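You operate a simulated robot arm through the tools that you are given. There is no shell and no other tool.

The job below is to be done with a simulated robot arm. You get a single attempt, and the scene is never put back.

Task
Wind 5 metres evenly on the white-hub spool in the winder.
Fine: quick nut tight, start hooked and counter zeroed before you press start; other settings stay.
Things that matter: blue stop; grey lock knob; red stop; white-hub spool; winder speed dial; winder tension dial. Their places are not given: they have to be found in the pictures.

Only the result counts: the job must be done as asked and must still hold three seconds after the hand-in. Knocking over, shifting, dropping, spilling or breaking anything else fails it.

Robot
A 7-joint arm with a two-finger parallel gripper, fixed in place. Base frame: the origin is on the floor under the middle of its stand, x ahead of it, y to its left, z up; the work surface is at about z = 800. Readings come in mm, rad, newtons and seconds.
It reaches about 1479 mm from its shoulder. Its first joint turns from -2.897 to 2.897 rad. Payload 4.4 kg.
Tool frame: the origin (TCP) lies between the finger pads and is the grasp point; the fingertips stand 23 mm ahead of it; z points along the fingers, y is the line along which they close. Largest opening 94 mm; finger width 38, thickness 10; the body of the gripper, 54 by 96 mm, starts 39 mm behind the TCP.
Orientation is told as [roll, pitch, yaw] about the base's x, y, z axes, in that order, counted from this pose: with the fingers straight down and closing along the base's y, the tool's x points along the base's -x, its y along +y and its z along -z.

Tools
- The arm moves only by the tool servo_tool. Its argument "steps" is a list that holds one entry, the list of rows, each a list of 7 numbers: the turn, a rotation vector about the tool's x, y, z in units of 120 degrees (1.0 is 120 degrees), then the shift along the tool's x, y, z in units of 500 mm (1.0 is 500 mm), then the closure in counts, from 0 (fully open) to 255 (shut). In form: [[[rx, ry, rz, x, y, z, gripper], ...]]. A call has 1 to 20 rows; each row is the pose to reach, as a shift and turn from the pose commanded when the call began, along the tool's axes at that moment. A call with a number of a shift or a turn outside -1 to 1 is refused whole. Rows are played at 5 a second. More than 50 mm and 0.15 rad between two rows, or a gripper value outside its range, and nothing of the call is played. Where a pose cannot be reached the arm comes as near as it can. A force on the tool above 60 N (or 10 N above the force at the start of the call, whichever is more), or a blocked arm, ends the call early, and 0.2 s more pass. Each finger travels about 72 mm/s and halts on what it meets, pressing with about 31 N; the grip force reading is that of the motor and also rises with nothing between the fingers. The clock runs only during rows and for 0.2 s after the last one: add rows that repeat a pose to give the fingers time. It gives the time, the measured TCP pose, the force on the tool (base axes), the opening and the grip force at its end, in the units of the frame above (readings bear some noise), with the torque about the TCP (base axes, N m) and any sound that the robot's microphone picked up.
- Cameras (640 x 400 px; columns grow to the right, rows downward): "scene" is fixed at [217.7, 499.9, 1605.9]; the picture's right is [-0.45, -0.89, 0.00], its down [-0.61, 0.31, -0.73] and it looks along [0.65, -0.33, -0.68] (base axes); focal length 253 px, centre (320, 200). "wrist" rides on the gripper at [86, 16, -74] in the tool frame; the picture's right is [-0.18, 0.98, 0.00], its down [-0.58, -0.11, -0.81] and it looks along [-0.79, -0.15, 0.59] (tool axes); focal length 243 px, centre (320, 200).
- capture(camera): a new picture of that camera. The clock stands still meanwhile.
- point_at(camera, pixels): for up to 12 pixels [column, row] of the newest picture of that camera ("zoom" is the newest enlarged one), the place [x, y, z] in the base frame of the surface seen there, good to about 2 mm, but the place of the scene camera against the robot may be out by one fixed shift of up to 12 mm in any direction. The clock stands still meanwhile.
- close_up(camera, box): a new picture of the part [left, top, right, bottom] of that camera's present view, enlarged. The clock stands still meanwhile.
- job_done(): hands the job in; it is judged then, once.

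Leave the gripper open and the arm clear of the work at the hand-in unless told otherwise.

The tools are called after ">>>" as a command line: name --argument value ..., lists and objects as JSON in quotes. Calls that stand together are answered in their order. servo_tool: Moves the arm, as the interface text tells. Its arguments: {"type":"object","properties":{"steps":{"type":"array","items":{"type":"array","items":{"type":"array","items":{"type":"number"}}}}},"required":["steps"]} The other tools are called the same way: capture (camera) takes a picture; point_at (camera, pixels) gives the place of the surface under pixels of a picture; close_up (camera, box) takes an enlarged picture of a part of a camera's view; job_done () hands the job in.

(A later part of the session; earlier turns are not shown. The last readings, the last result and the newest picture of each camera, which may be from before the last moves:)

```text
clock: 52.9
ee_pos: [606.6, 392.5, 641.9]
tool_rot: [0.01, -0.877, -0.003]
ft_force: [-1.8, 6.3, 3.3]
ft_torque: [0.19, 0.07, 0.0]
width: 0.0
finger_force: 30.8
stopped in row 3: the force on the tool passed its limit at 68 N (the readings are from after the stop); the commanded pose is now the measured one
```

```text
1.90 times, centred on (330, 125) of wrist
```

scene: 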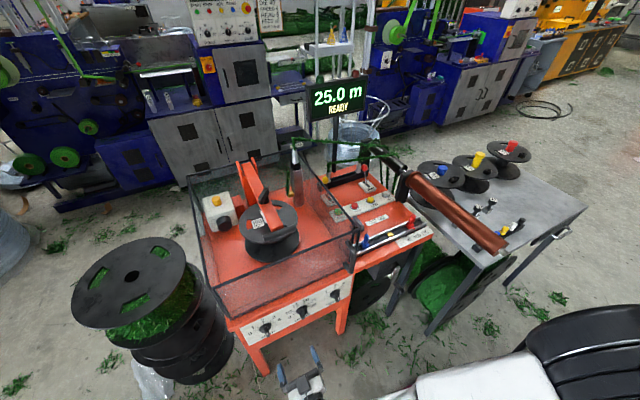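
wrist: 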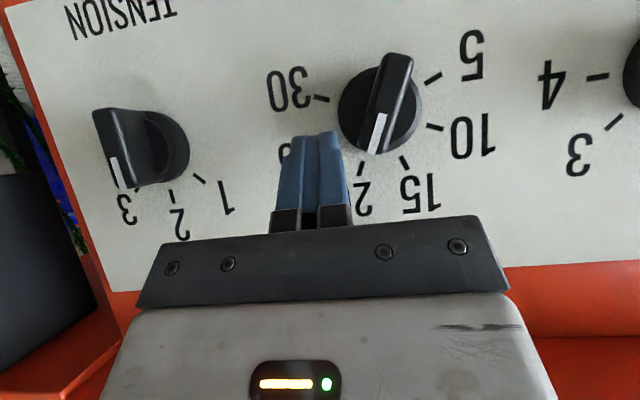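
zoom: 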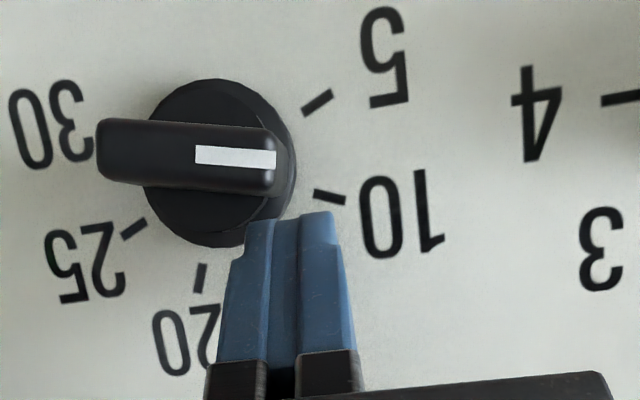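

I need more clearance before sliding right. I'll lift 5 mm, shift −6 mm in y, then press down gently to 4 mm below the present height.

>>> servo_tool --steps '[[[0, 0, 0, -0.004, 0, -0.0032, 255], [0, 0, 0, -0.0077, 0, -0.0064, 255], [0, 0, 0, -0.0077, -0.006, -0.0064, 255], [0, 0, 0, -0.0077, -0.012, -0.0064, 255], [0, 0, 0, -0.004, -0.012, -0.0032, 255], [0, 0, 0, 0, -0.012, 0, 255], [0, 0, 0, 0.003, -0.012, 0.0025, 255], [0, 0, 0, 0.0061, -0.012, 0.0051, 255], [0, 0, 0, 0.0061, -0.012, 0.0051, 255]]]'

>>> close_up --camera "wrist" --box '[240, 20, 420, 230]'

```text
clock: 54.9
ee_pos: [607.0, 386.1, 636.9]
tool_rot: [0.009, -0.877, -0.004]
ft_force: [-0.1, 0.7, 1.8]
ft_torque: [0.04, -0.05, 0.01]
width: 0.0
finger_force: 30.9
```

```text
1.90 times, centred on (330, 125) of wrist
```

zoom: 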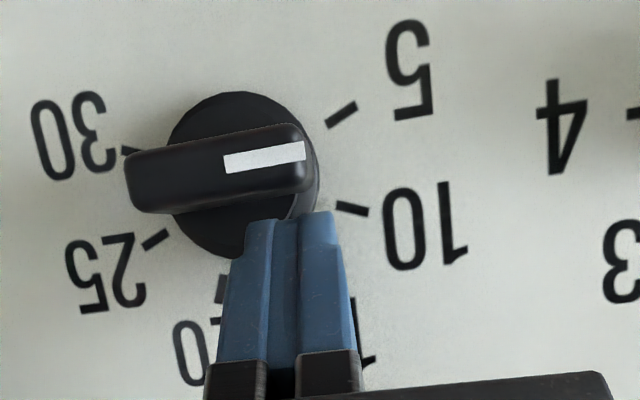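

Good, low force, and the bar is tilting towards 5. I'll press down 4 mm more.

>>> servo_tool --steps '[[[0, 0, 0, 0.0023, 0, 0.002, 255], [0, 0, 0, 0.0046, 0, 0.0039, 255], [0, 0, 0, 0.0061, 0, 0.0051, 255], [0, 0, 0, 0.0061, 0, 0.0051, 255]]]'

>>> close_up --camera "wrist" --box '[240, 20, 420, 230]'

```text
clock: 55.9
ee_pos: [605.4, 388.3, 633.4]
tool_rot: [0.013, -0.879, -0.004]
ft_force: [-0.6, 14.2, 8.8]
ft_torque: [0.33, -0.05, 0.1]
width: 0.0
finger_force: 30.6
```

```text
1.90 times, centred on (330, 125) of wrist
```

zoom: 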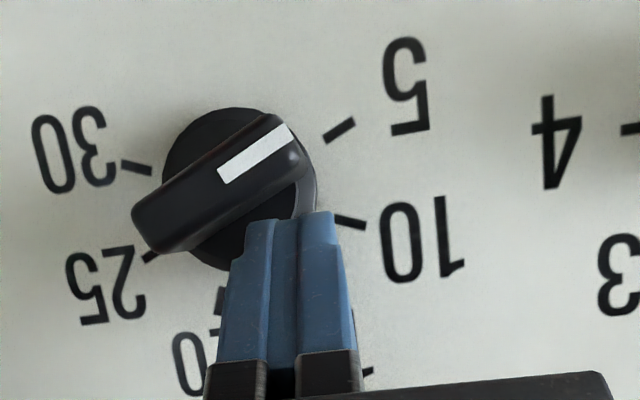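

The mark is now about in line with 5. I'll measure its angle precisely from the two ends of the white mark and the bar.

>>> point_at --camera "zoom" --pixels '[[225, 177], [287, 133], [150, 215], [280, 125], [256, 155], [340, 130], [350, 222], [135, 167]]'

```text
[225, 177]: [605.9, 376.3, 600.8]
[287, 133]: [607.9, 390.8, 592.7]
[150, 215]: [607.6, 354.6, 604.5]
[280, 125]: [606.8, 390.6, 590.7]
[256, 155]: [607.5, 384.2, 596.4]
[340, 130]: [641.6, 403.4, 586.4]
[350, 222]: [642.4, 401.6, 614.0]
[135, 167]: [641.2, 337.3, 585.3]
```

The mark's end is at 116° and the "5" tick at about 115–116°, so METRES is at 5. I'll lift off and back away, then look again.

>>> servo_tool --steps '[[[0, 0, 0, -0.0077, 0, -0.0064, 255], [0, 0, 0, -0.0153, 0, -0.0129, 255], [0, 0, 0, 0.01, 0, -0.09, 255], [0, 0, 0, 0.0416, 0, -0.174, 255], [0, 0, 0, 0.0416, 0, -0.25, 255], [0, 0, 0, 0.0416, 0, -0.25, 255]]]'

>>> capture --camera "wrist"

>>> close_up --camera "wrist" --box '[260, 0, 420, 110]'

>>> close_up --camera "scene" --box '[240, 60, 400, 160]'

```text
clock: 57.2
ee_pos: [494.8, 384.4, 696.6]
tool_rot: [0.008, -0.876, -0.002]
ft_force: [0.4, 0.2, -0.3]
ft_torque: [-0.02, 0.0, -0.01]
width: 0.0
finger_force: 31.1
```

```text
taken
```

wrist: 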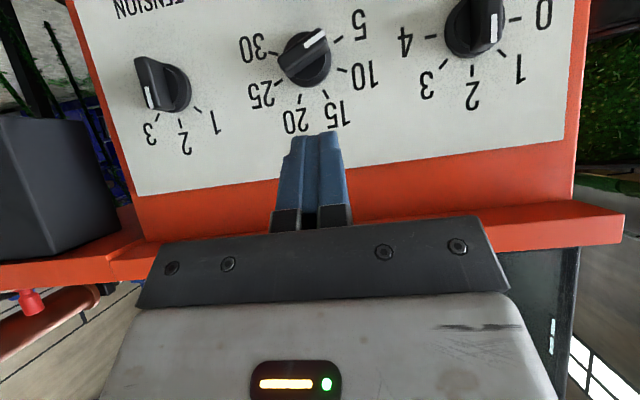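

```text
3.64 times, centred on (340, 55) of wrist
```

zoom: 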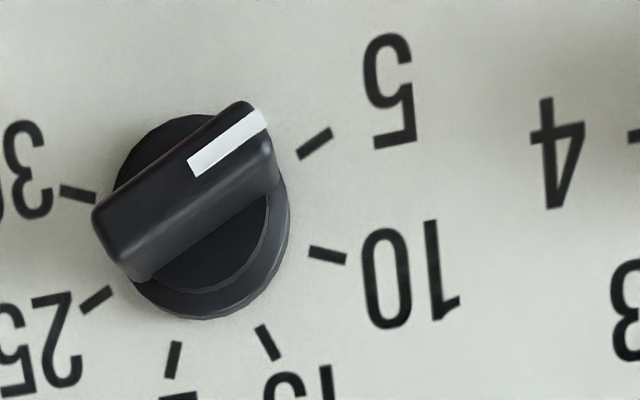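

```text
4.00 times, centred on (320, 110) of scene
```

zoom: 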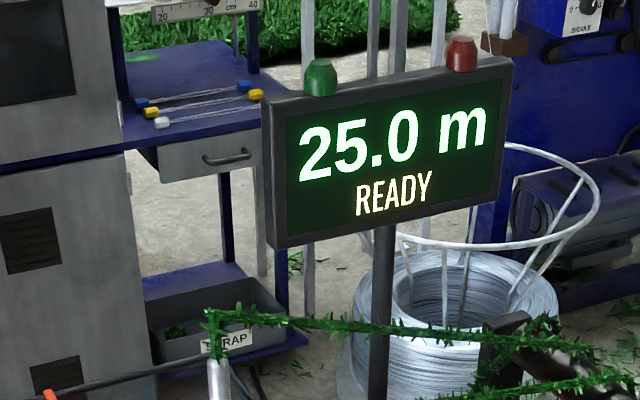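

The display still reads 25.0, as expected (it's the counter). I'll check the angle once more from here.

>>> point_at --camera "zoom" --pixels '[[192, 165], [262, 118], [227, 142], [110, 230], [314, 143], [328, 255], [268, 340], [174, 360], [98, 298], [80, 193]]'

```text
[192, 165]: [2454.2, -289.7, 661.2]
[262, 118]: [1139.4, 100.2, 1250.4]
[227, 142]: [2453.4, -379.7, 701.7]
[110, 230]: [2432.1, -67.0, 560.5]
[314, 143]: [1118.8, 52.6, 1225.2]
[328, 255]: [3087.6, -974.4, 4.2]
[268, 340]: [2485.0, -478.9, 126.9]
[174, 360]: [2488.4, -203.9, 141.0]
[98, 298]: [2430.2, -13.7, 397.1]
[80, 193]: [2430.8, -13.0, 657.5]
```

That read the newest zoom, which was the scene one. I'll redo the wrist close-up and measure again.

>>> close_up --camera "wrist" --box '[260, 0, 420, 110]'

>>> point_at --camera "zoom" --pixels '[[192, 165], [262, 120], [227, 142], [110, 225], [314, 143], [328, 255], [268, 340], [174, 360], [98, 298], [80, 193]]'

```text
3.64 times, centred on (340, 55) of wrist
```

zoom: 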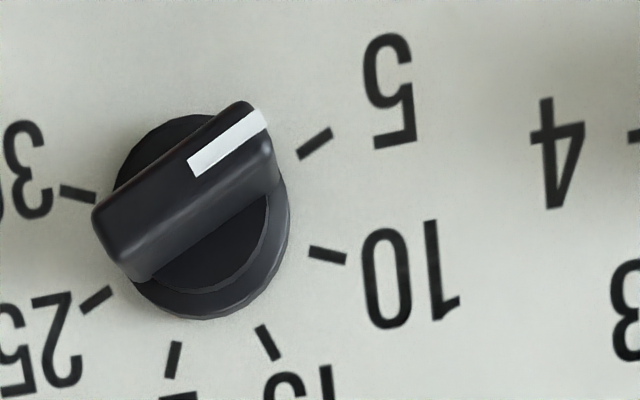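

```text
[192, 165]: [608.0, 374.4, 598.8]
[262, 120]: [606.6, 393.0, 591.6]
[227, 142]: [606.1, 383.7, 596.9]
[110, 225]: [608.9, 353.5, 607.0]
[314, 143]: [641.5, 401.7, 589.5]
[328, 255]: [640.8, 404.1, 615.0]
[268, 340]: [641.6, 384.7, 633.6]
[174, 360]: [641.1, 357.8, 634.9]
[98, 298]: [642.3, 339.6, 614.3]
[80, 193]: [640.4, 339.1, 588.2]
```

The ticks fit a 46° spacing (5 at 115°) and the bar reads 111–116°, so METRES is at 5. Now I'll raise the arm with the fingers back to straight down, heading for the button panel.

>>> servo_tool --steps '[[[0, 0, 0, -0.0566, 0, -0.0632, 255], [0, 0.03, 0, -0.1132, 0, -0.1264, 200], [0, 0.08, 0, -0.1698, 0, -0.1896, 100], [0, 0.13, 0, -0.2264, 0, -0.2528, 0], [0, 0.18, 0, -0.283, 0, -0.316, 0], [0, 0.23, 0, -0.3396, 0, -0.3792, 0], [0, 0.28, 0, -0.3962, 0, -0.4424, 0], [0, 0.33, 0, -0.4528, 0, -0.5056, 0], [0, 0.38, 0, -0.5094, 0, -0.5688, 0], [0, 0.417, 0, -0.566, 0, -0.632, 0], [0, 0.417, 0, -0.566, 0, -0.632, 0]]]'

```text
clock: 59.6
ee_pos: [434.1, 386.3, 1116.3]
tool_rot: [0.004, -0.002, 0.003]
ft_force: [0.7, 0.4, 0.5]
ft_torque: [-0.01, -0.02, 0.02]
width: 93.9
finger_force: 0.1
```

Next I go to a viewpoint for the levers and buttons, TCP about (640, 10, 1180).

>>> servo_tool --steps '[[[0, 0, 0, -0.0412, -0.0752, -0.0128, 0], [0, 0, 0, -0.0824, -0.1504, -0.0256, 0], [0, 0, 0, -0.1236, -0.2256, -0.0384, 0], [0, 0, 0, -0.1648, -0.3008, -0.0512, 0], [0, 0, 0, -0.206, -0.376, -0.064, 0], [0, 0, 0, -0.2472, -0.4512, -0.0768, 0], [0, 0, 0, -0.2884, -0.5264, -0.0896, 0], [0, 0, 0, -0.3296, -0.6016, -0.1024, 0], [0, 0, 0, -0.3708, -0.6768, -0.1152, 0], [0, 0, 0, -0.412, -0.752, -0.128, 0], [0, 0, 0, -0.412, -0.752, -0.128, 0]]]'

>>> capture --camera "wrist"

>>> close_up --camera "wrist" --box '[340, 100, 430, 200]'

>>> close_up --camera "wrist" --box '[240, 40, 420, 220]'

```text
clock: 62.0
ee_pos: [640.7, 5.4, 1178.5]
tool_rot: [0.004, -0.001, 0.004]
ft_force: [-0.2, 0.7, 0.6]
ft_torque: [-0.01, 0.01, -0.01]
width: 94.0
finger_force: 0.1
```

```text
taken
```

wrist: 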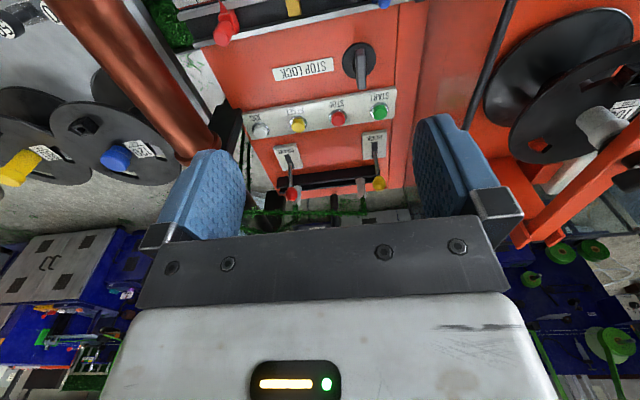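

```text
4.00 times, centred on (385, 150) of wrist
```

zoom: 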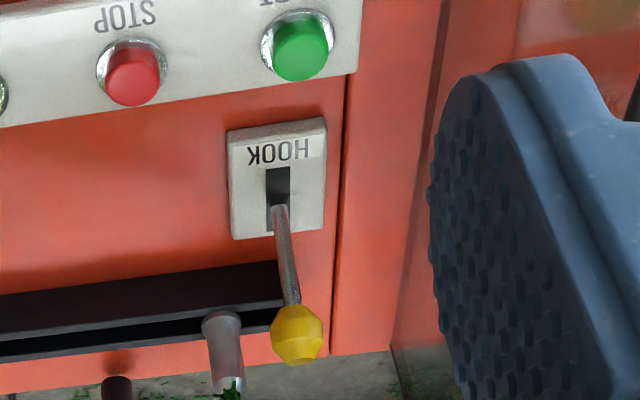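

```text
2.22 times, centred on (330, 130) of wrist
```

zoom: 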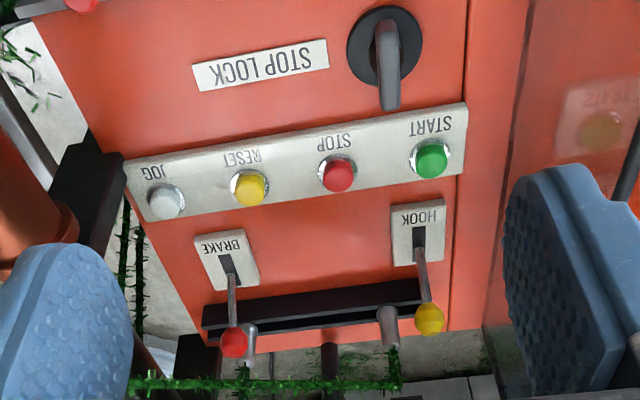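

I'll measure the HOOK lever and the BRAKE lever: slot ends, stick base and knobs.

>>> close_up --camera "wrist" --box '[345, 125, 405, 195]'

>>> point_at --camera "zoom" --pixels '[[310, 70], [310, 150], [310, 115], [315, 180], [322, 230], [335, 290], [330, 265], [345, 330], [365, 290], [300, 290], [300, 30], [310, 130]]'

>>> point_at --camera "wrist" --pixels '[[297, 124], [337, 117], [379, 111], [260, 130], [292, 195], [288, 160], [361, 62], [363, 85], [358, 45], [378, 183], [373, 152], [372, 139]]'

```text
5.71 times, centred on (375, 160) of wrist
```

zoom: 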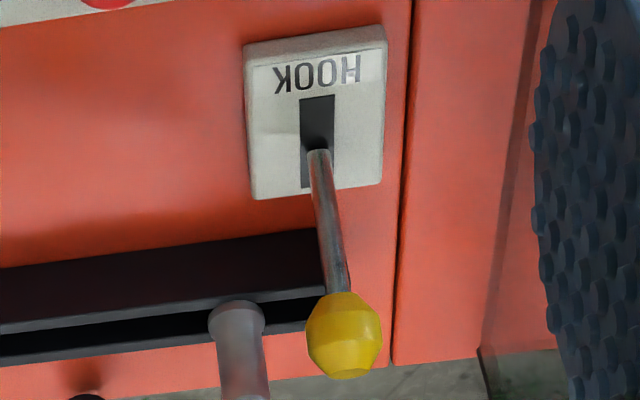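

```text
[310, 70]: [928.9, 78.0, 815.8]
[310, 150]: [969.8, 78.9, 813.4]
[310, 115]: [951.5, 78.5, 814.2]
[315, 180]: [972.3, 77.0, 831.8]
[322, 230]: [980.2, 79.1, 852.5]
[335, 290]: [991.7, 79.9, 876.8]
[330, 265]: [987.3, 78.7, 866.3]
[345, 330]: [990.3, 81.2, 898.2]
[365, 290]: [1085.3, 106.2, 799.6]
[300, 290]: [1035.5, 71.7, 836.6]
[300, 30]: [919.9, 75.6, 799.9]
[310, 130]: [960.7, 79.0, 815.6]
```

```text
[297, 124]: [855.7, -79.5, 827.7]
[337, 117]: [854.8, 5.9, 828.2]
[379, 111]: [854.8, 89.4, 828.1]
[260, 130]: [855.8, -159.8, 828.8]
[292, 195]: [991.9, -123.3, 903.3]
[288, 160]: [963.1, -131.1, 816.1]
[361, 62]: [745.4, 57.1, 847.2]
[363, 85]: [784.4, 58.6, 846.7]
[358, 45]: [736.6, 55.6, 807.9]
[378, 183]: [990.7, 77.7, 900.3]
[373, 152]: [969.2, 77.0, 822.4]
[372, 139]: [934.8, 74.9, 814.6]
```

HOOK: the slot runs x≈941–985 and the lever leans back (+x) with its knob at about (997, 79, 893). BRAKE leans back the same way, so "back" looks like the off position for both, and HOOK must be pulled forward. First I'll look at the stops and lock knob from here.

>>> close_up --camera "wrist" --box '[180, 0, 400, 100]'

>>> close_up --camera "scene" --box '[345, 195, 435, 260]'

>>> capture --camera "scene"

```text
2.91 times, centred on (290, 50) of wrist
```

zoom: 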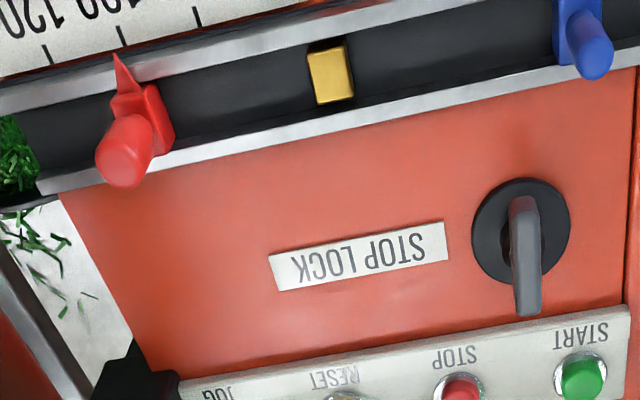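

```text
6.15 times, centred on (390, 228) of scene
```

zoom: 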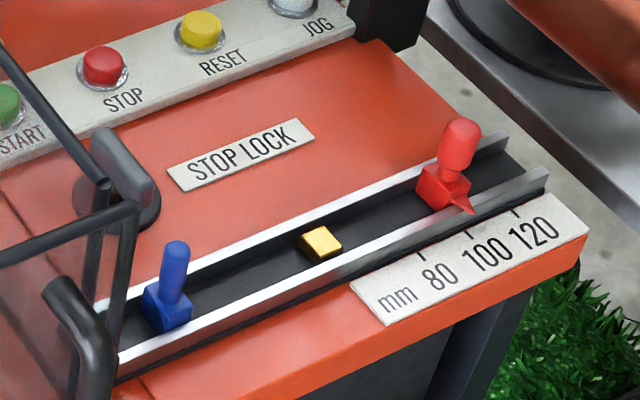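

```text
taken
```

scene: 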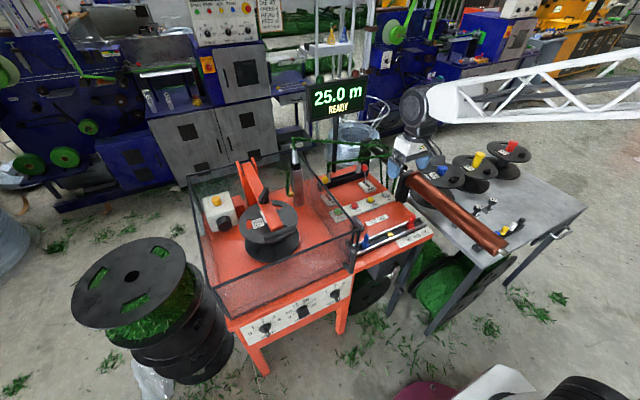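

I'll measure the red and blue stop blocks carefully (scene close-ups), to see whether they really frame a 100 mm traverse.

>>> close_up --camera "scene" --box '[400, 208, 430, 228]'

>>> point_at --camera "zoom" --pixels '[[250, 270], [190, 330], [270, 380], [310, 330], [390, 390], [330, 320], [160, 320], [230, 300], [290, 200], [300, 345]]'

>>> close_up --camera "scene" --box '[355, 228, 385, 250]'

>>> point_at --camera "zoom" --pixels '[[200, 190], [270, 180], [300, 210], [210, 260], [320, 250], [160, 210], [250, 100], [250, 215], [180, 240], [310, 270]]'

```text
16.00 times, centred on (415, 218) of scene
```

zoom: 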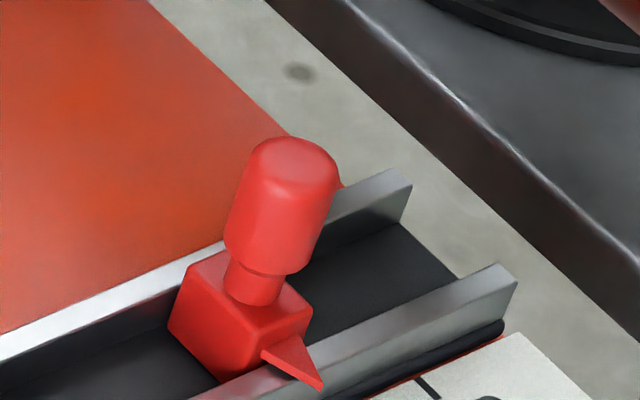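

```text
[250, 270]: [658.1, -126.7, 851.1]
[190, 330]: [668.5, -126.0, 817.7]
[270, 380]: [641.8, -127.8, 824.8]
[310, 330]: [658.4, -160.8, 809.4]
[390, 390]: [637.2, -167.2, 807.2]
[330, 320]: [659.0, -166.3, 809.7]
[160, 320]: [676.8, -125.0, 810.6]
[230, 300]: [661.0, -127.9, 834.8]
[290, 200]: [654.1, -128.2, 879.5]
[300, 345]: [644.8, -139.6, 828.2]
```

```text
16.00 times, centred on (370, 239) of scene
```

zoom: 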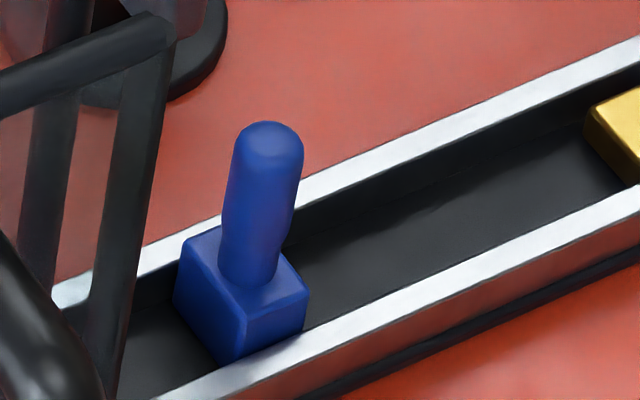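

```text
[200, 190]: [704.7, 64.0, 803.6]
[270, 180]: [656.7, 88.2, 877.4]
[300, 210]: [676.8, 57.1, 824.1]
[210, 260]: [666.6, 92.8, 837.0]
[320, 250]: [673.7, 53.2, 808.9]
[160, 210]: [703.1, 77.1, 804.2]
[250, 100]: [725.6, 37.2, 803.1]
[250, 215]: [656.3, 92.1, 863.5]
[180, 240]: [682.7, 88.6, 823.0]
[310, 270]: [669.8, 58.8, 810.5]
```

The inner faces are blue at y≈73 and red at y≈−125.5. That is a gap of about 199 mm, which is 2 × 100 mm, so the stops already match the 100 mm spool and I leave them and the lock alone. Now I'll check clearances around the HOOK knob (tube, tinsel) before gripping it.

>>> close_up --camera "wrist" --box '[345, 125, 405, 215]'

>>> point_at --camera "zoom" --pixels '[[262, 262], [262, 290], [265, 330], [270, 350], [340, 265], [340, 300], [315, 285], [360, 285], [265, 375], [200, 370], [340, 280], [420, 250]]'

>>> close_up --camera "scene" --box '[310, 130, 400, 200]'

```text
4.44 times, centred on (375, 170) of wrist
```

zoom: 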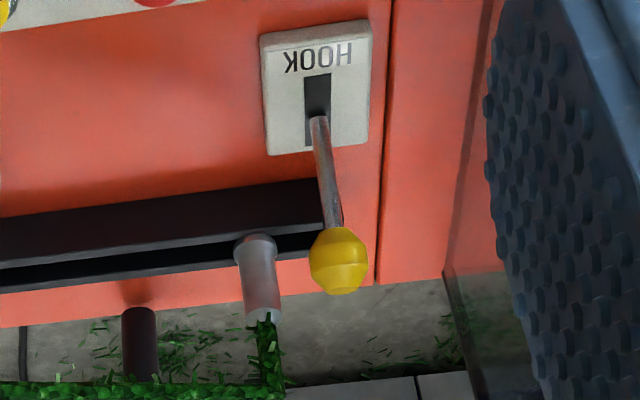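

```text
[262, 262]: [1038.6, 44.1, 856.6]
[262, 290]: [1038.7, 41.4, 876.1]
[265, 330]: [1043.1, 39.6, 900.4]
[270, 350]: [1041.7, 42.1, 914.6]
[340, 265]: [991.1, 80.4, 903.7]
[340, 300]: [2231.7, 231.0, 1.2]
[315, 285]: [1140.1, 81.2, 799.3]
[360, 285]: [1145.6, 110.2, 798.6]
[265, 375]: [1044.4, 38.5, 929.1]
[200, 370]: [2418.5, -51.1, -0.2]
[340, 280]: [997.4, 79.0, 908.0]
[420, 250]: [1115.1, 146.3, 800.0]
```

```text
5.71 times, centred on (355, 165) of scene
```

zoom: 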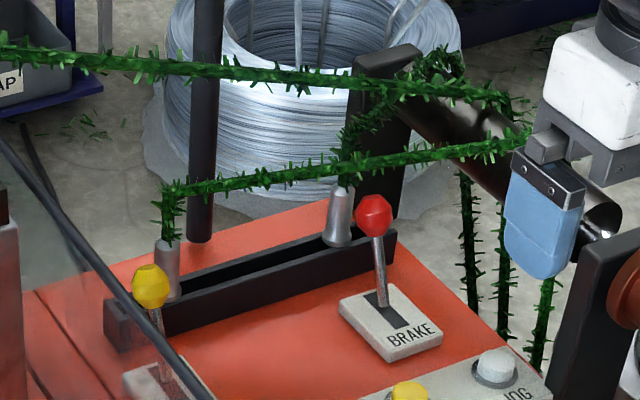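

A tinsel strand runs from the post top across to the roller, above this area. I'll measure its height and place so the gripper stays clear of it.

>>> point_at --camera "zoom" --pixels '[[100, 65], [170, 67], [240, 73], [300, 80], [370, 85], [440, 92], [510, 105], [440, 60], [230, 183], [320, 168], [400, 158], [480, 150]]'

>>> point_at --camera "scene" --pixels '[[300, 141], [310, 142], [320, 142], [330, 143], [296, 145], [296, 155]]'

```text
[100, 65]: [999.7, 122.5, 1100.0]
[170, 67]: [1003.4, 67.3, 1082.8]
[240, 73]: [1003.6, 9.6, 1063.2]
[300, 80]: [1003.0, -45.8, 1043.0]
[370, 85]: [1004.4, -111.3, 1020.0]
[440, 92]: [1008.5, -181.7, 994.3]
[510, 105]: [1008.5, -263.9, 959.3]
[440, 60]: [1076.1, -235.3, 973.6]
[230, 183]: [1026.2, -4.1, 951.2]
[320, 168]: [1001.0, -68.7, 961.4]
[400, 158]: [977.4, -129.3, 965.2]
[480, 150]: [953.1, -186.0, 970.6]
```

```text
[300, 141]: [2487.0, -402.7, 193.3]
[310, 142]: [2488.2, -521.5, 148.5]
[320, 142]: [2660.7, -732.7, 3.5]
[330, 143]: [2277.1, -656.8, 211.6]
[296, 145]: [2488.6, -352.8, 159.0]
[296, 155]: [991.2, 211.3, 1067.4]
```

Strand 1 passes at about (1003, 80, 1086), right above the knob. A straight-down approach would hit it, so I'll approach from the front with the tool tilted 50°. First I go to a pre-grasp point at (900, 80, 974).

>>> servo_tool --steps '[[[0, -0.0463, 0, -0.0576, 0.0167, 0.0453, 60], [0, -0.0927, 0, -0.1151, 0.0333, 0.0907, 119], [0, -0.139, 0, -0.1727, 0.05, 0.136, 119], [0, -0.1853, 0, -0.2302, 0.0667, 0.1813, 119], [0, -0.2317, 0, -0.2878, 0.0833, 0.2267, 119], [0, -0.278, 0, -0.3453, 0.1, 0.272, 119], [0, -0.3243, 0, -0.4029, 0.1167, 0.3173, 119], [0, -0.3707, 0, -0.4604, 0.1333, 0.3627, 119], [0, -0.417, 0, -0.518, 0.15, 0.408, 119], [0, -0.417, 0, -0.518, 0.15, 0.408, 119]]]'

>>> capture --camera "wrist"

>>> capture --camera "scene"

```text
clock: 64.2
ee_pos: [902.1, 84.7, 977.1]
tool_rot: [0.009, -0.877, -0.004]
ft_force: [-0.3, -0.4, -0.3]
ft_torque: [0.0, 0.02, 0.03]
width: 50.1
finger_force: 0.0
```

```text
taken
```

wrist: 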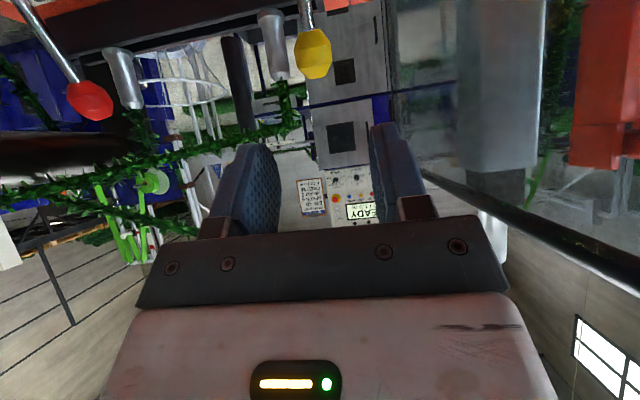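

```text
taken
```

scene: 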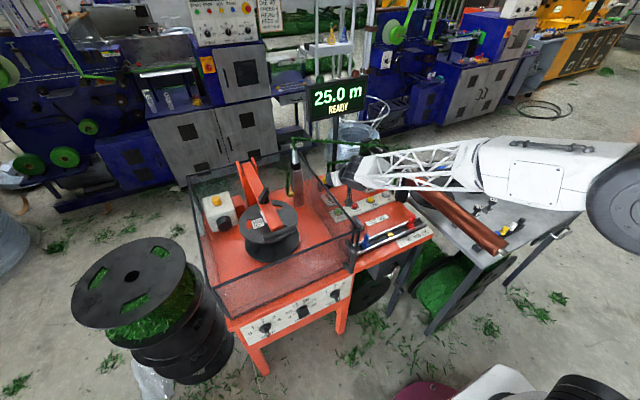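

The yellow knob is at wrist (314,55), centred between the fingers. I'll measure it precisely.

>>> point_at --camera "wrist" --pixels '[[314, 55], [300, 55], [328, 55], [314, 35], [314, 72], [308, 15], [280, 70], [270, 40]]'

>>> close_up --camera "wrist" --box '[240, 0, 400, 140]'

```text
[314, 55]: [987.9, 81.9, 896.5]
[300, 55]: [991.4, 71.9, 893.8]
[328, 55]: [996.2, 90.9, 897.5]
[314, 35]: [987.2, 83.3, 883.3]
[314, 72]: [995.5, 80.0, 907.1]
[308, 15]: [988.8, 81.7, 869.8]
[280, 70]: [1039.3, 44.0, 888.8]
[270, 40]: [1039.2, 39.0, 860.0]
```

```text
2.86 times, centred on (320, 70) of wrist
```

zoom: 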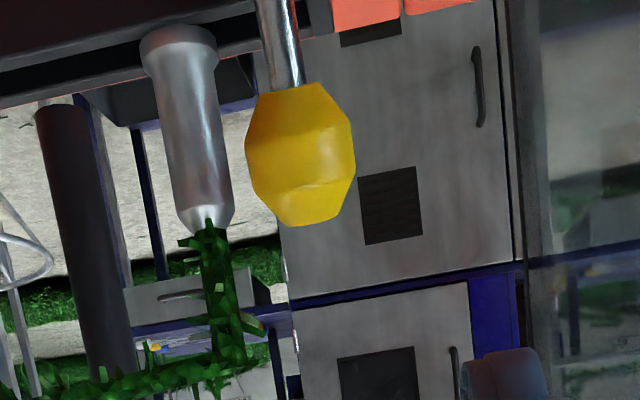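

The knob centre is about (999, 81.5, 894). I'll advance along the finger direction to bring the knob between the fingers, then close.

>>> servo_tool --steps '[[[0, 0, 0, 0.0009, -0.0016, 0.0635, 119], [0, 0, 0, 0.0018, -0.0032, 0.127, 119], [0, 0, 0, 0.0028, -0.0048, 0.19, 119], [0, 0, 0, 0.0037, -0.0064, 0.25, 119], [0, 0, 0, 0.0037, -0.0064, 0.25, 119], [0, 0, 0, 0.0037, -0.0064, 0.25, 255], [0, 0, 0, 0.0037, -0.0064, 0.25, 255], [0, 0, 0, 0.0037, -0.0064, 0.25, 255]]]'

>>> capture --camera "wrist"

```text
clock: 66.0
ee_pos: [995.1, 79.9, 896.5]
tool_rot: [0.008, -0.876, -0.007]
ft_force: [10.1, -61.0, -3.3]
ft_torque: [-0.53, -0.92, -0.36]
width: 28.9
finger_force: 44.6
```

```text
taken
```

wrist: 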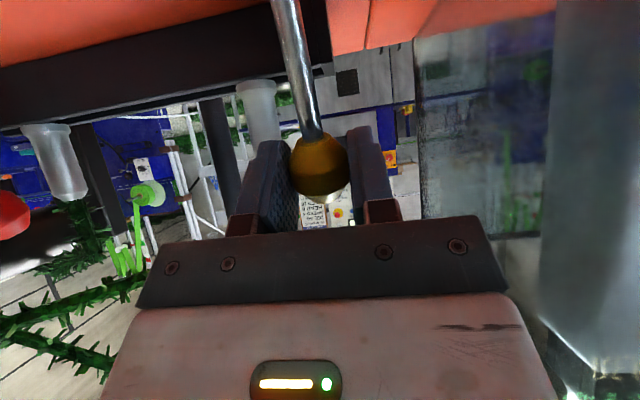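

Gripped (28.9 mm), with a side load showing the knob is about 1.5 mm to −y. I'll recentre, then pull the lever forward along its arc, half way first.

>>> servo_tool --steps '[[[0, 0, 0, 0, -0.003, 0, 255], [0, 0, 0, 0.0043, -0.003, -0.0082, 255], [0, 0, 0, 0.0085, -0.003, -0.0164, 255], [0, 0, 0, 0.0128, -0.003, -0.0246, 255], [0, 0, 0, 0.017, -0.003, -0.0327, 255], [0, 0, 0, 0.022, -0.003, -0.0402, 255], [0, 0, 0, 0.027, -0.003, -0.0478, 255], [0, 0, 0, 0.032, -0.003, -0.0553, 255], [0, 0, 0, 0.0371, -0.003, -0.0629, 255], [0, 0, 0, 0.0371, -0.003, -0.0629, 255]]]'

>>> capture --camera "wrist"

```text
clock: 68.1
ee_pos: [960.1, 79.6, 901.7]
tool_rot: [0.009, -0.877, -0.005]
ft_force: [2.5, -17.5, 2.1]
ft_torque: [-0.12, -0.21, -0.27]
width: 28.8
finger_force: 44.6
stopped in row 10: the force on the tool passed its limit at 73 N (the readings are from after the stop); the commanded pose is now the measured one
```

```text
taken
```

wrist: 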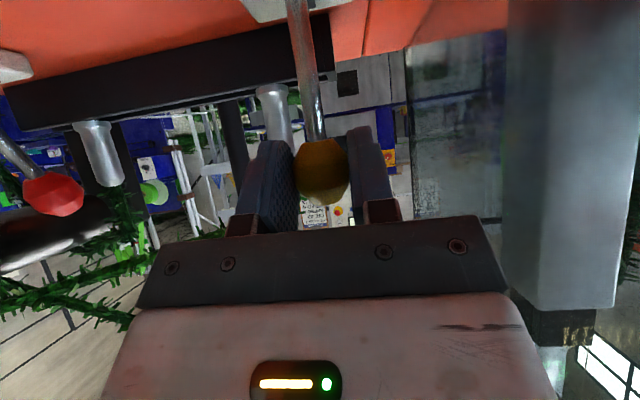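

The lever came with the hand and is now about upright (x≈960). I'll continue pulling it forward.

>>> servo_tool --steps '[[[0, 0, 0, 0.0066, 0, -0.0063, 255], [0, 0, 0, 0.0131, 0, -0.0125, 255], [0, 0, 0, 0.02, 0, -0.0185, 255], [0, 0, 0, 0.027, 0, -0.0244, 255], [0, 0, 0, 0.0339, 0, -0.0303, 255], [0, 0, 0, 0.0408, 0, -0.0362, 255], [0, 0, 0, 0.0485, 0, -0.0415, 255], [0, 0, 0, 0.0563, 0, -0.0468, 255], [0, 0, 0, 0.0563, 0, -0.0468, 255]]]'

>>> capture --camera "wrist"

>>> close_up --camera "scene" --box '[220, 60, 400, 230]'

```text
clock: 70.1
ee_pos: [924.8, 80.0, 893.2]
tool_rot: [0.009, -0.876, -0.003]
ft_force: [6.3, -13.3, 11.8]
ft_torque: [-0.09, -1.14, -0.28]
width: 29.1
finger_force: 45.2
```

```text
taken
```

wrist: 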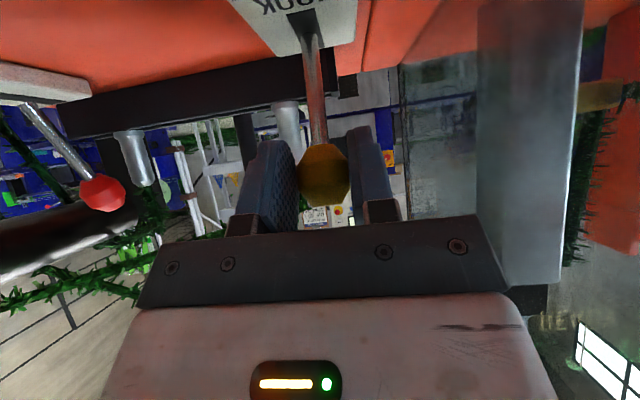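

```text
2.35 times, centred on (310, 145) of scene
```

zoom: 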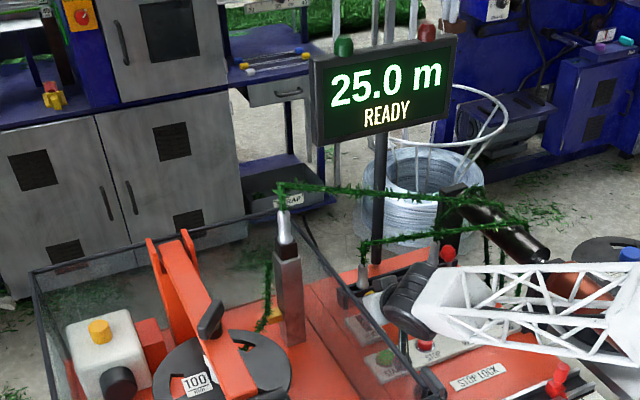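

The lever is now forward (x≈925). I'll look at the post: the tinsel start and clip may have changed.

>>> close_up --camera "scene" --box '[275, 130, 325, 205]'

>>> close_up --camera "wrist" --box '[450, 0, 640, 260]'

>>> close_up --camera "wrist" --box '[230, 0, 400, 120]'

```text
5.33 times, centred on (300, 168) of scene
```

zoom: 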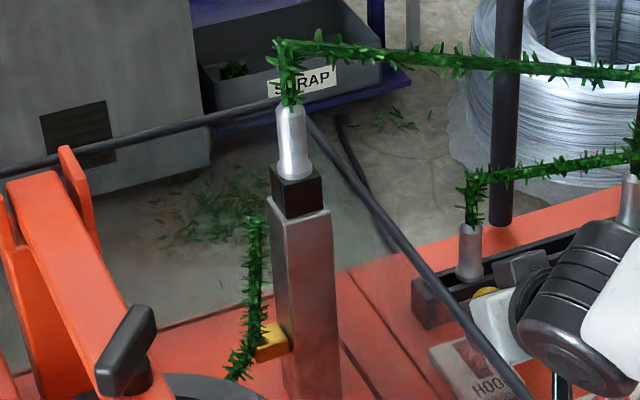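

```text
1.54 times, centred on (545, 130) of wrist
```

zoom: 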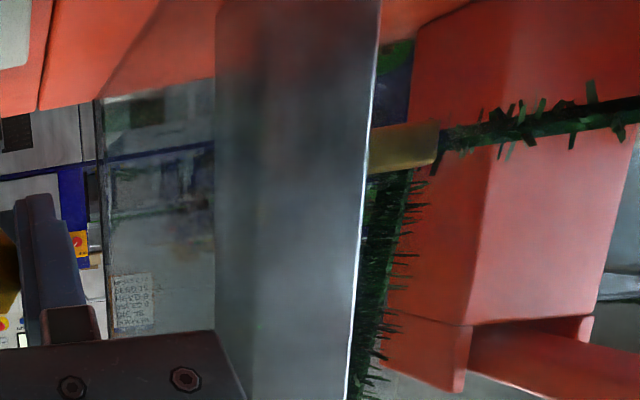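

```text
3.33 times, centred on (315, 60) of wrist
```

zoom: 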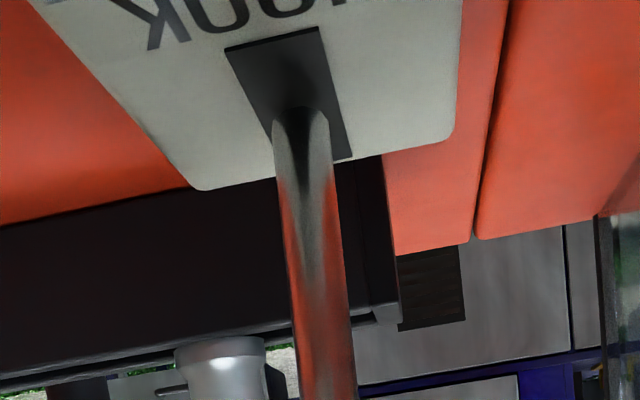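

The strand now runs from the clip on towards the spool, so the hook has taken. I'll pull a little further to make sure the lever reaches its end stop.

>>> servo_tool --steps '[[[0, 0, 0, 0.0075, 0, -0.005, 255], [0, 0, 0, 0.015, 0, -0.0095, 255], [0, 0, 0, 0.0225, 0, -0.0138, 255], [0, 0, 0, 0.0225, 0, -0.0138, 255]]]'

>>> close_up --camera "wrist" --box '[230, 0, 400, 120]'

```text
clock: 71.1
ee_pos: [911.8, 80.9, 889.5]
tool_rot: [0.01, -0.874, -0.005]
ft_force: [34.5, -22.2, -1.5]
ft_torque: [-0.02, -0.11, -0.41]
width: 28.5
finger_force: 45.4
```

```text
3.33 times, centred on (315, 60) of wrist
```

zoom: 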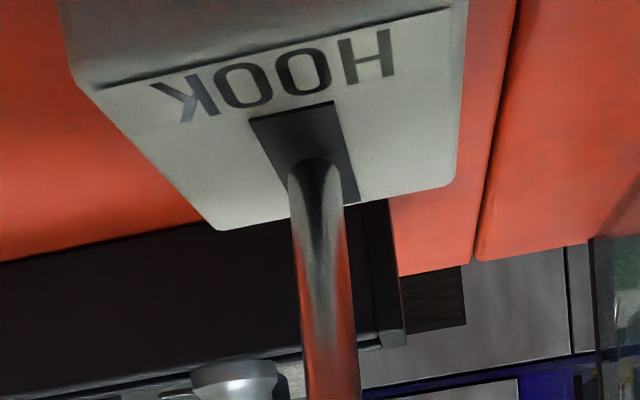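

Resistance rose to 35 N, so the lever is at its end stop. I'll open the fingers and retreat backwards along the finger direction.

>>> servo_tool --steps '[[[0, 0, 0, 0, 0, 0, 190], [0, 0, 0, 0, 0, 0, 119], [0, 0, 0, 0, 0, 0, 119], [0, 0, 0, 0, 0, -0.06, 119], [0, 0, 0, 0, 0, -0.13, 119], [0, 0, 0, 0, 0, -0.2, 119], [0, 0, 0, 0, 0, -0.2, 119]]]'

>>> capture --camera "wrist"

>>> capture --camera "scene"

```text
clock: 72.7
ee_pos: [833.2, 79.8, 953.8]
tool_rot: [0.007, -0.874, -0.006]
ft_force: [0.4, -1.0, 0.5]
ft_torque: [0.02, 0.04, 0.0]
width: 50.1
finger_force: 0.1
```

```text
taken
```

wrist: 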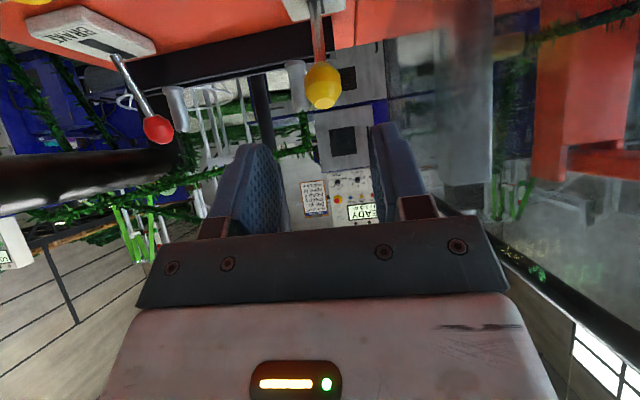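

```text
taken
```

scene: 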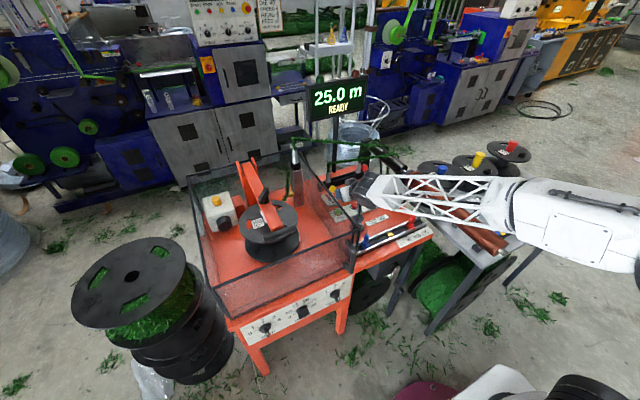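

Released cleanly. I'll check the HOOK knob's position and the strand to the spool.

>>> point_at --camera "wrist" --pixels '[[322, 85], [318, 30], [157, 128], [600, 25], [550, 40]]'

>>> close_up --camera "scene" --box '[235, 130, 325, 250]'

>>> close_up --camera "wrist" --box '[450, 0, 640, 120]'

```text
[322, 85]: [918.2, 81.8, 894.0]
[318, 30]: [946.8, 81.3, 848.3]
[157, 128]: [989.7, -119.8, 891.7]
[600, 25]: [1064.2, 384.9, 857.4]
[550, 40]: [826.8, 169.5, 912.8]
```

```text
3.33 times, centred on (280, 190) of scene
```

zoom: 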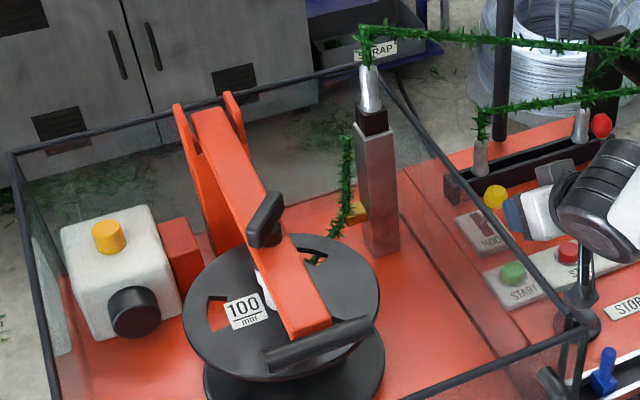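

```text
3.33 times, centred on (545, 60) of wrist
```

zoom: 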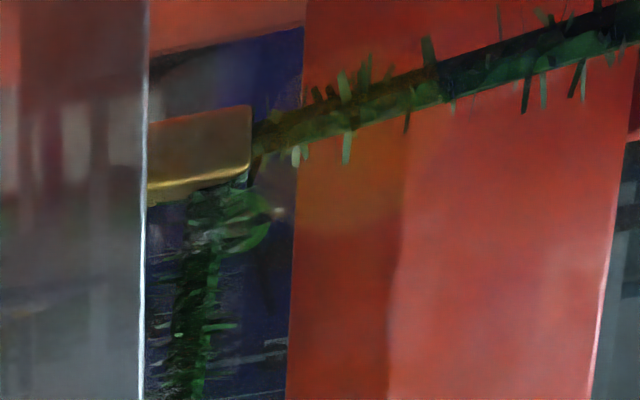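

The strand now enters the spool's slot and the HOOK lever stays forward (x=918). The start is hooked. Next is the counter: I'll shut the fingers, rise and return to fingers-down near (820, −20, 1030), heading for the yellow RESET button at (856, −79.5).

>>> servo_tool --steps '[[[0, 0, 0, -0.02, -0.02, -0.03, 119], [0, 0.06, 0, -0.035, -0.05, -0.05, 160], [0, 0.12, 0, -0.05, -0.08, -0.065, 200], [0, 0.18, 0, -0.063, -0.11, -0.08, 255], [0, 0.24, 0, -0.076, -0.14, -0.092, 255], [0, 0.3, 0, -0.088, -0.17, -0.105, 255], [0, 0.36, 0, -0.0997, -0.2, -0.1177, 255], [0, 0.4173, 0, -0.0997, -0.2, -0.1177, 255], [0, 0.4173, 0, -0.0997, -0.2, -0.1177, 255]]]'

>>> capture --camera "wrist"

```text
clock: 74.7
ee_pos: [821.9, -20.4, 1029.0]
tool_rot: [0.005, 0.0, 0.003]
ft_force: [0.0, -0.2, 0.3]
ft_torque: [-0.03, -0.03, 0.02]
width: 0.0
finger_force: 30.2
```

```text
taken
```

wrist: 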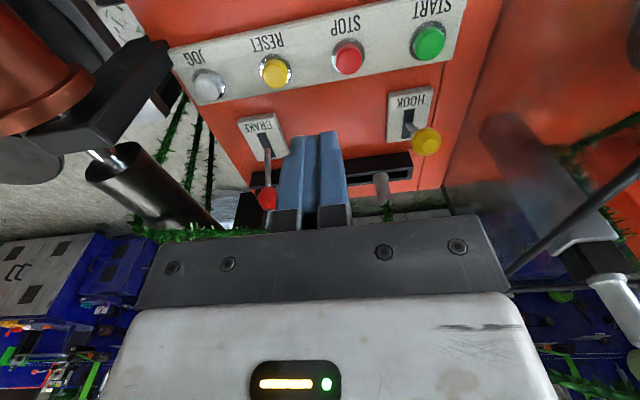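

I'll measure the RESET and START button tops again from here.

>>> point_at --camera "wrist" --pixels '[[275, 72], [268, 70], [283, 70], [275, 63], [275, 80], [428, 40], [420, 42], [436, 40], [428, 48], [260, 75], [348, 58]]'

>>> close_up --camera "wrist" --box '[240, 30, 310, 100]'

```text
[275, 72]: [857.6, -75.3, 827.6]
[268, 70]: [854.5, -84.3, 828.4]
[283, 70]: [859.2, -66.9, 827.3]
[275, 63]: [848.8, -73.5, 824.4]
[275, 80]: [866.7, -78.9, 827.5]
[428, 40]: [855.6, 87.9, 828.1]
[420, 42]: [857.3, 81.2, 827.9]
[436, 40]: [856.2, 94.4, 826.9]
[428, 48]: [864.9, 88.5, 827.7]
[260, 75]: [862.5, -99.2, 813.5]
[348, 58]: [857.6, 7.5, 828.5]
```

```text
5.71 times, centred on (275, 65) of wrist
```

zoom: 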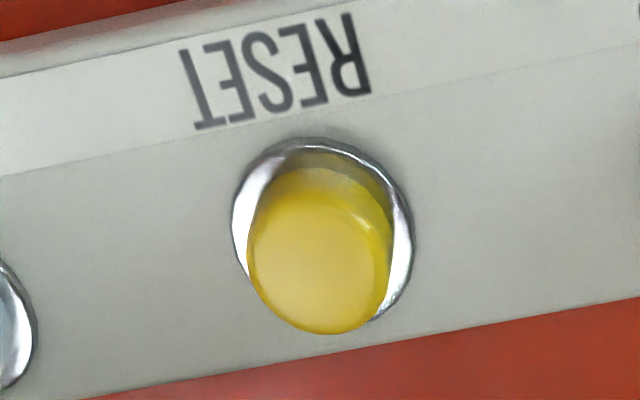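

The RESET cap is centred at about (859, −76), top z=828. I'll move above it and stop with the tip about 7 mm over the cap.

>>> servo_tool --steps '[[[0, 0, 0, -0.0185, -0.0278, 0.03, 255], [0, 0, 0, -0.037, -0.0556, 0.06, 255], [0, 0, 0, -0.0555, -0.0834, 0.09, 255], [0, 0, 0, -0.074, -0.1112, 0.15, 255], [0, 0, 0, -0.074, -0.1112, 0.22, 255], [0, 0, 0, -0.074, -0.1112, 0.29, 255], [0, 0, 0, -0.074, -0.1112, 0.342, 255], [0, 0, 0, -0.074, -0.1112, 0.342, 255]]]'

>>> capture --camera "wrist"

>>> close_up --camera "scene" --box '[320, 160, 420, 230]'

```text
clock: 76.5
ee_pos: [858.7, -73.3, 855.3]
tool_rot: [0.006, -0.001, 0.003]
ft_force: [-0.1, -0.2, -0.4]
ft_torque: [0.01, 0.01, -0.02]
width: 0.0
finger_force: 30.7
```

```text
taken
```

wrist: 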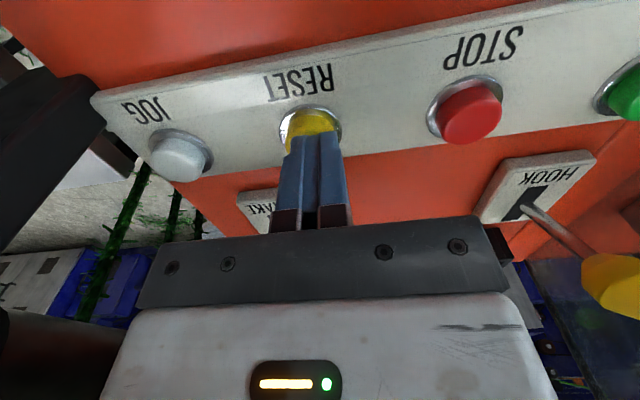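

```text
5.71 times, centred on (370, 195) of scene
```

zoom: 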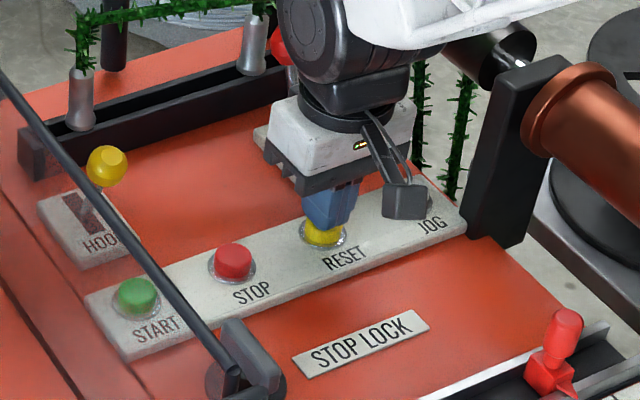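

The tip is right over RESET. I'll press down about 9 mm in small steps, then release.

>>> servo_tool --steps '[[[0, 0, 0, 0, 0, 0.006, 255], [0, 0, 0, 0, 0, 0.011, 255], [0, 0, 0, 0, 0, 0.015, 255], [0, 0, 0, 0, 0, 0.018, 255], [0, 0, 0, 0, 0, 0.018, 255]]]'

>>> close_up --camera "scene" --box '[290, 60, 390, 130]'

```text
clock: 77.7
ee_pos: [858.6, -73.7, 849.0]
tool_rot: [0.006, -0.001, 0.001]
ft_force: [0.6, -0.1, -0.4]
ft_torque: [-0.01, -0.03, 0.01]
width: 0.0
finger_force: 31.2
```

```text
5.71 times, centred on (340, 95) of scene
```

zoom: 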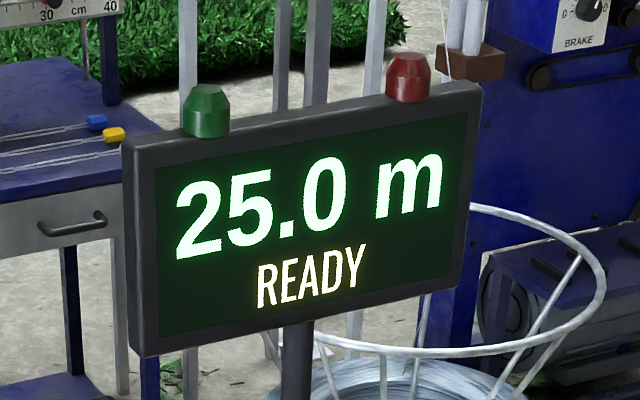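

There's no contact force yet and the display is unchanged. I'll continue down another 8 mm.

>>> servo_tool --steps '[[[0, 0, 0, 0, 0, 0.005, 255], [0, 0, 0, 0, 0, 0.009, 255], [0, 0, 0, 0, 0, 0.013, 255], [0, 0, 0, 0, 0, 0.016, 255], [0, 0, 0, 0, 0, 0.016, 255]]]'

>>> close_up --camera "scene" --box '[290, 60, 390, 130]'

>>> close_up --camera "wrist" --box '[220, 60, 420, 240]'

```text
clock: 78.9
ee_pos: [859.0, -74.9, 842.4]
tool_rot: [0.005, -0.004, 0.001]
ft_force: [-1.6, -1.8, 11.5]
ft_torque: [-0.09, -0.02, 0.0]
width: 0.2
finger_force: 31.2
heard: click
```

```text
5.71 times, centred on (340, 95) of scene
```

zoom: 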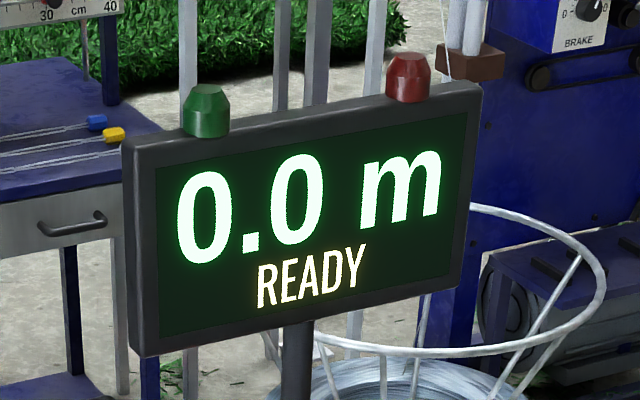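

```text
2.22 times, centred on (320, 150) of wrist
```

zoom: 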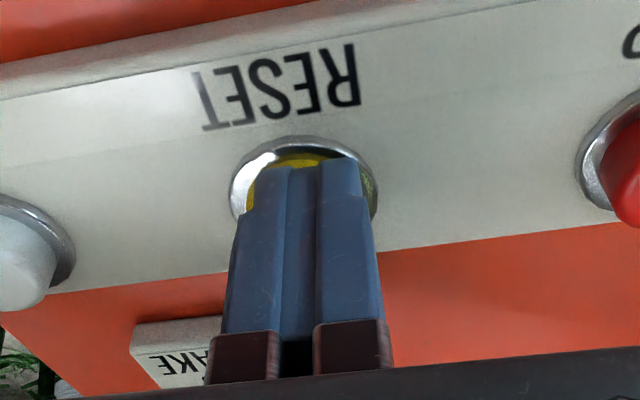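

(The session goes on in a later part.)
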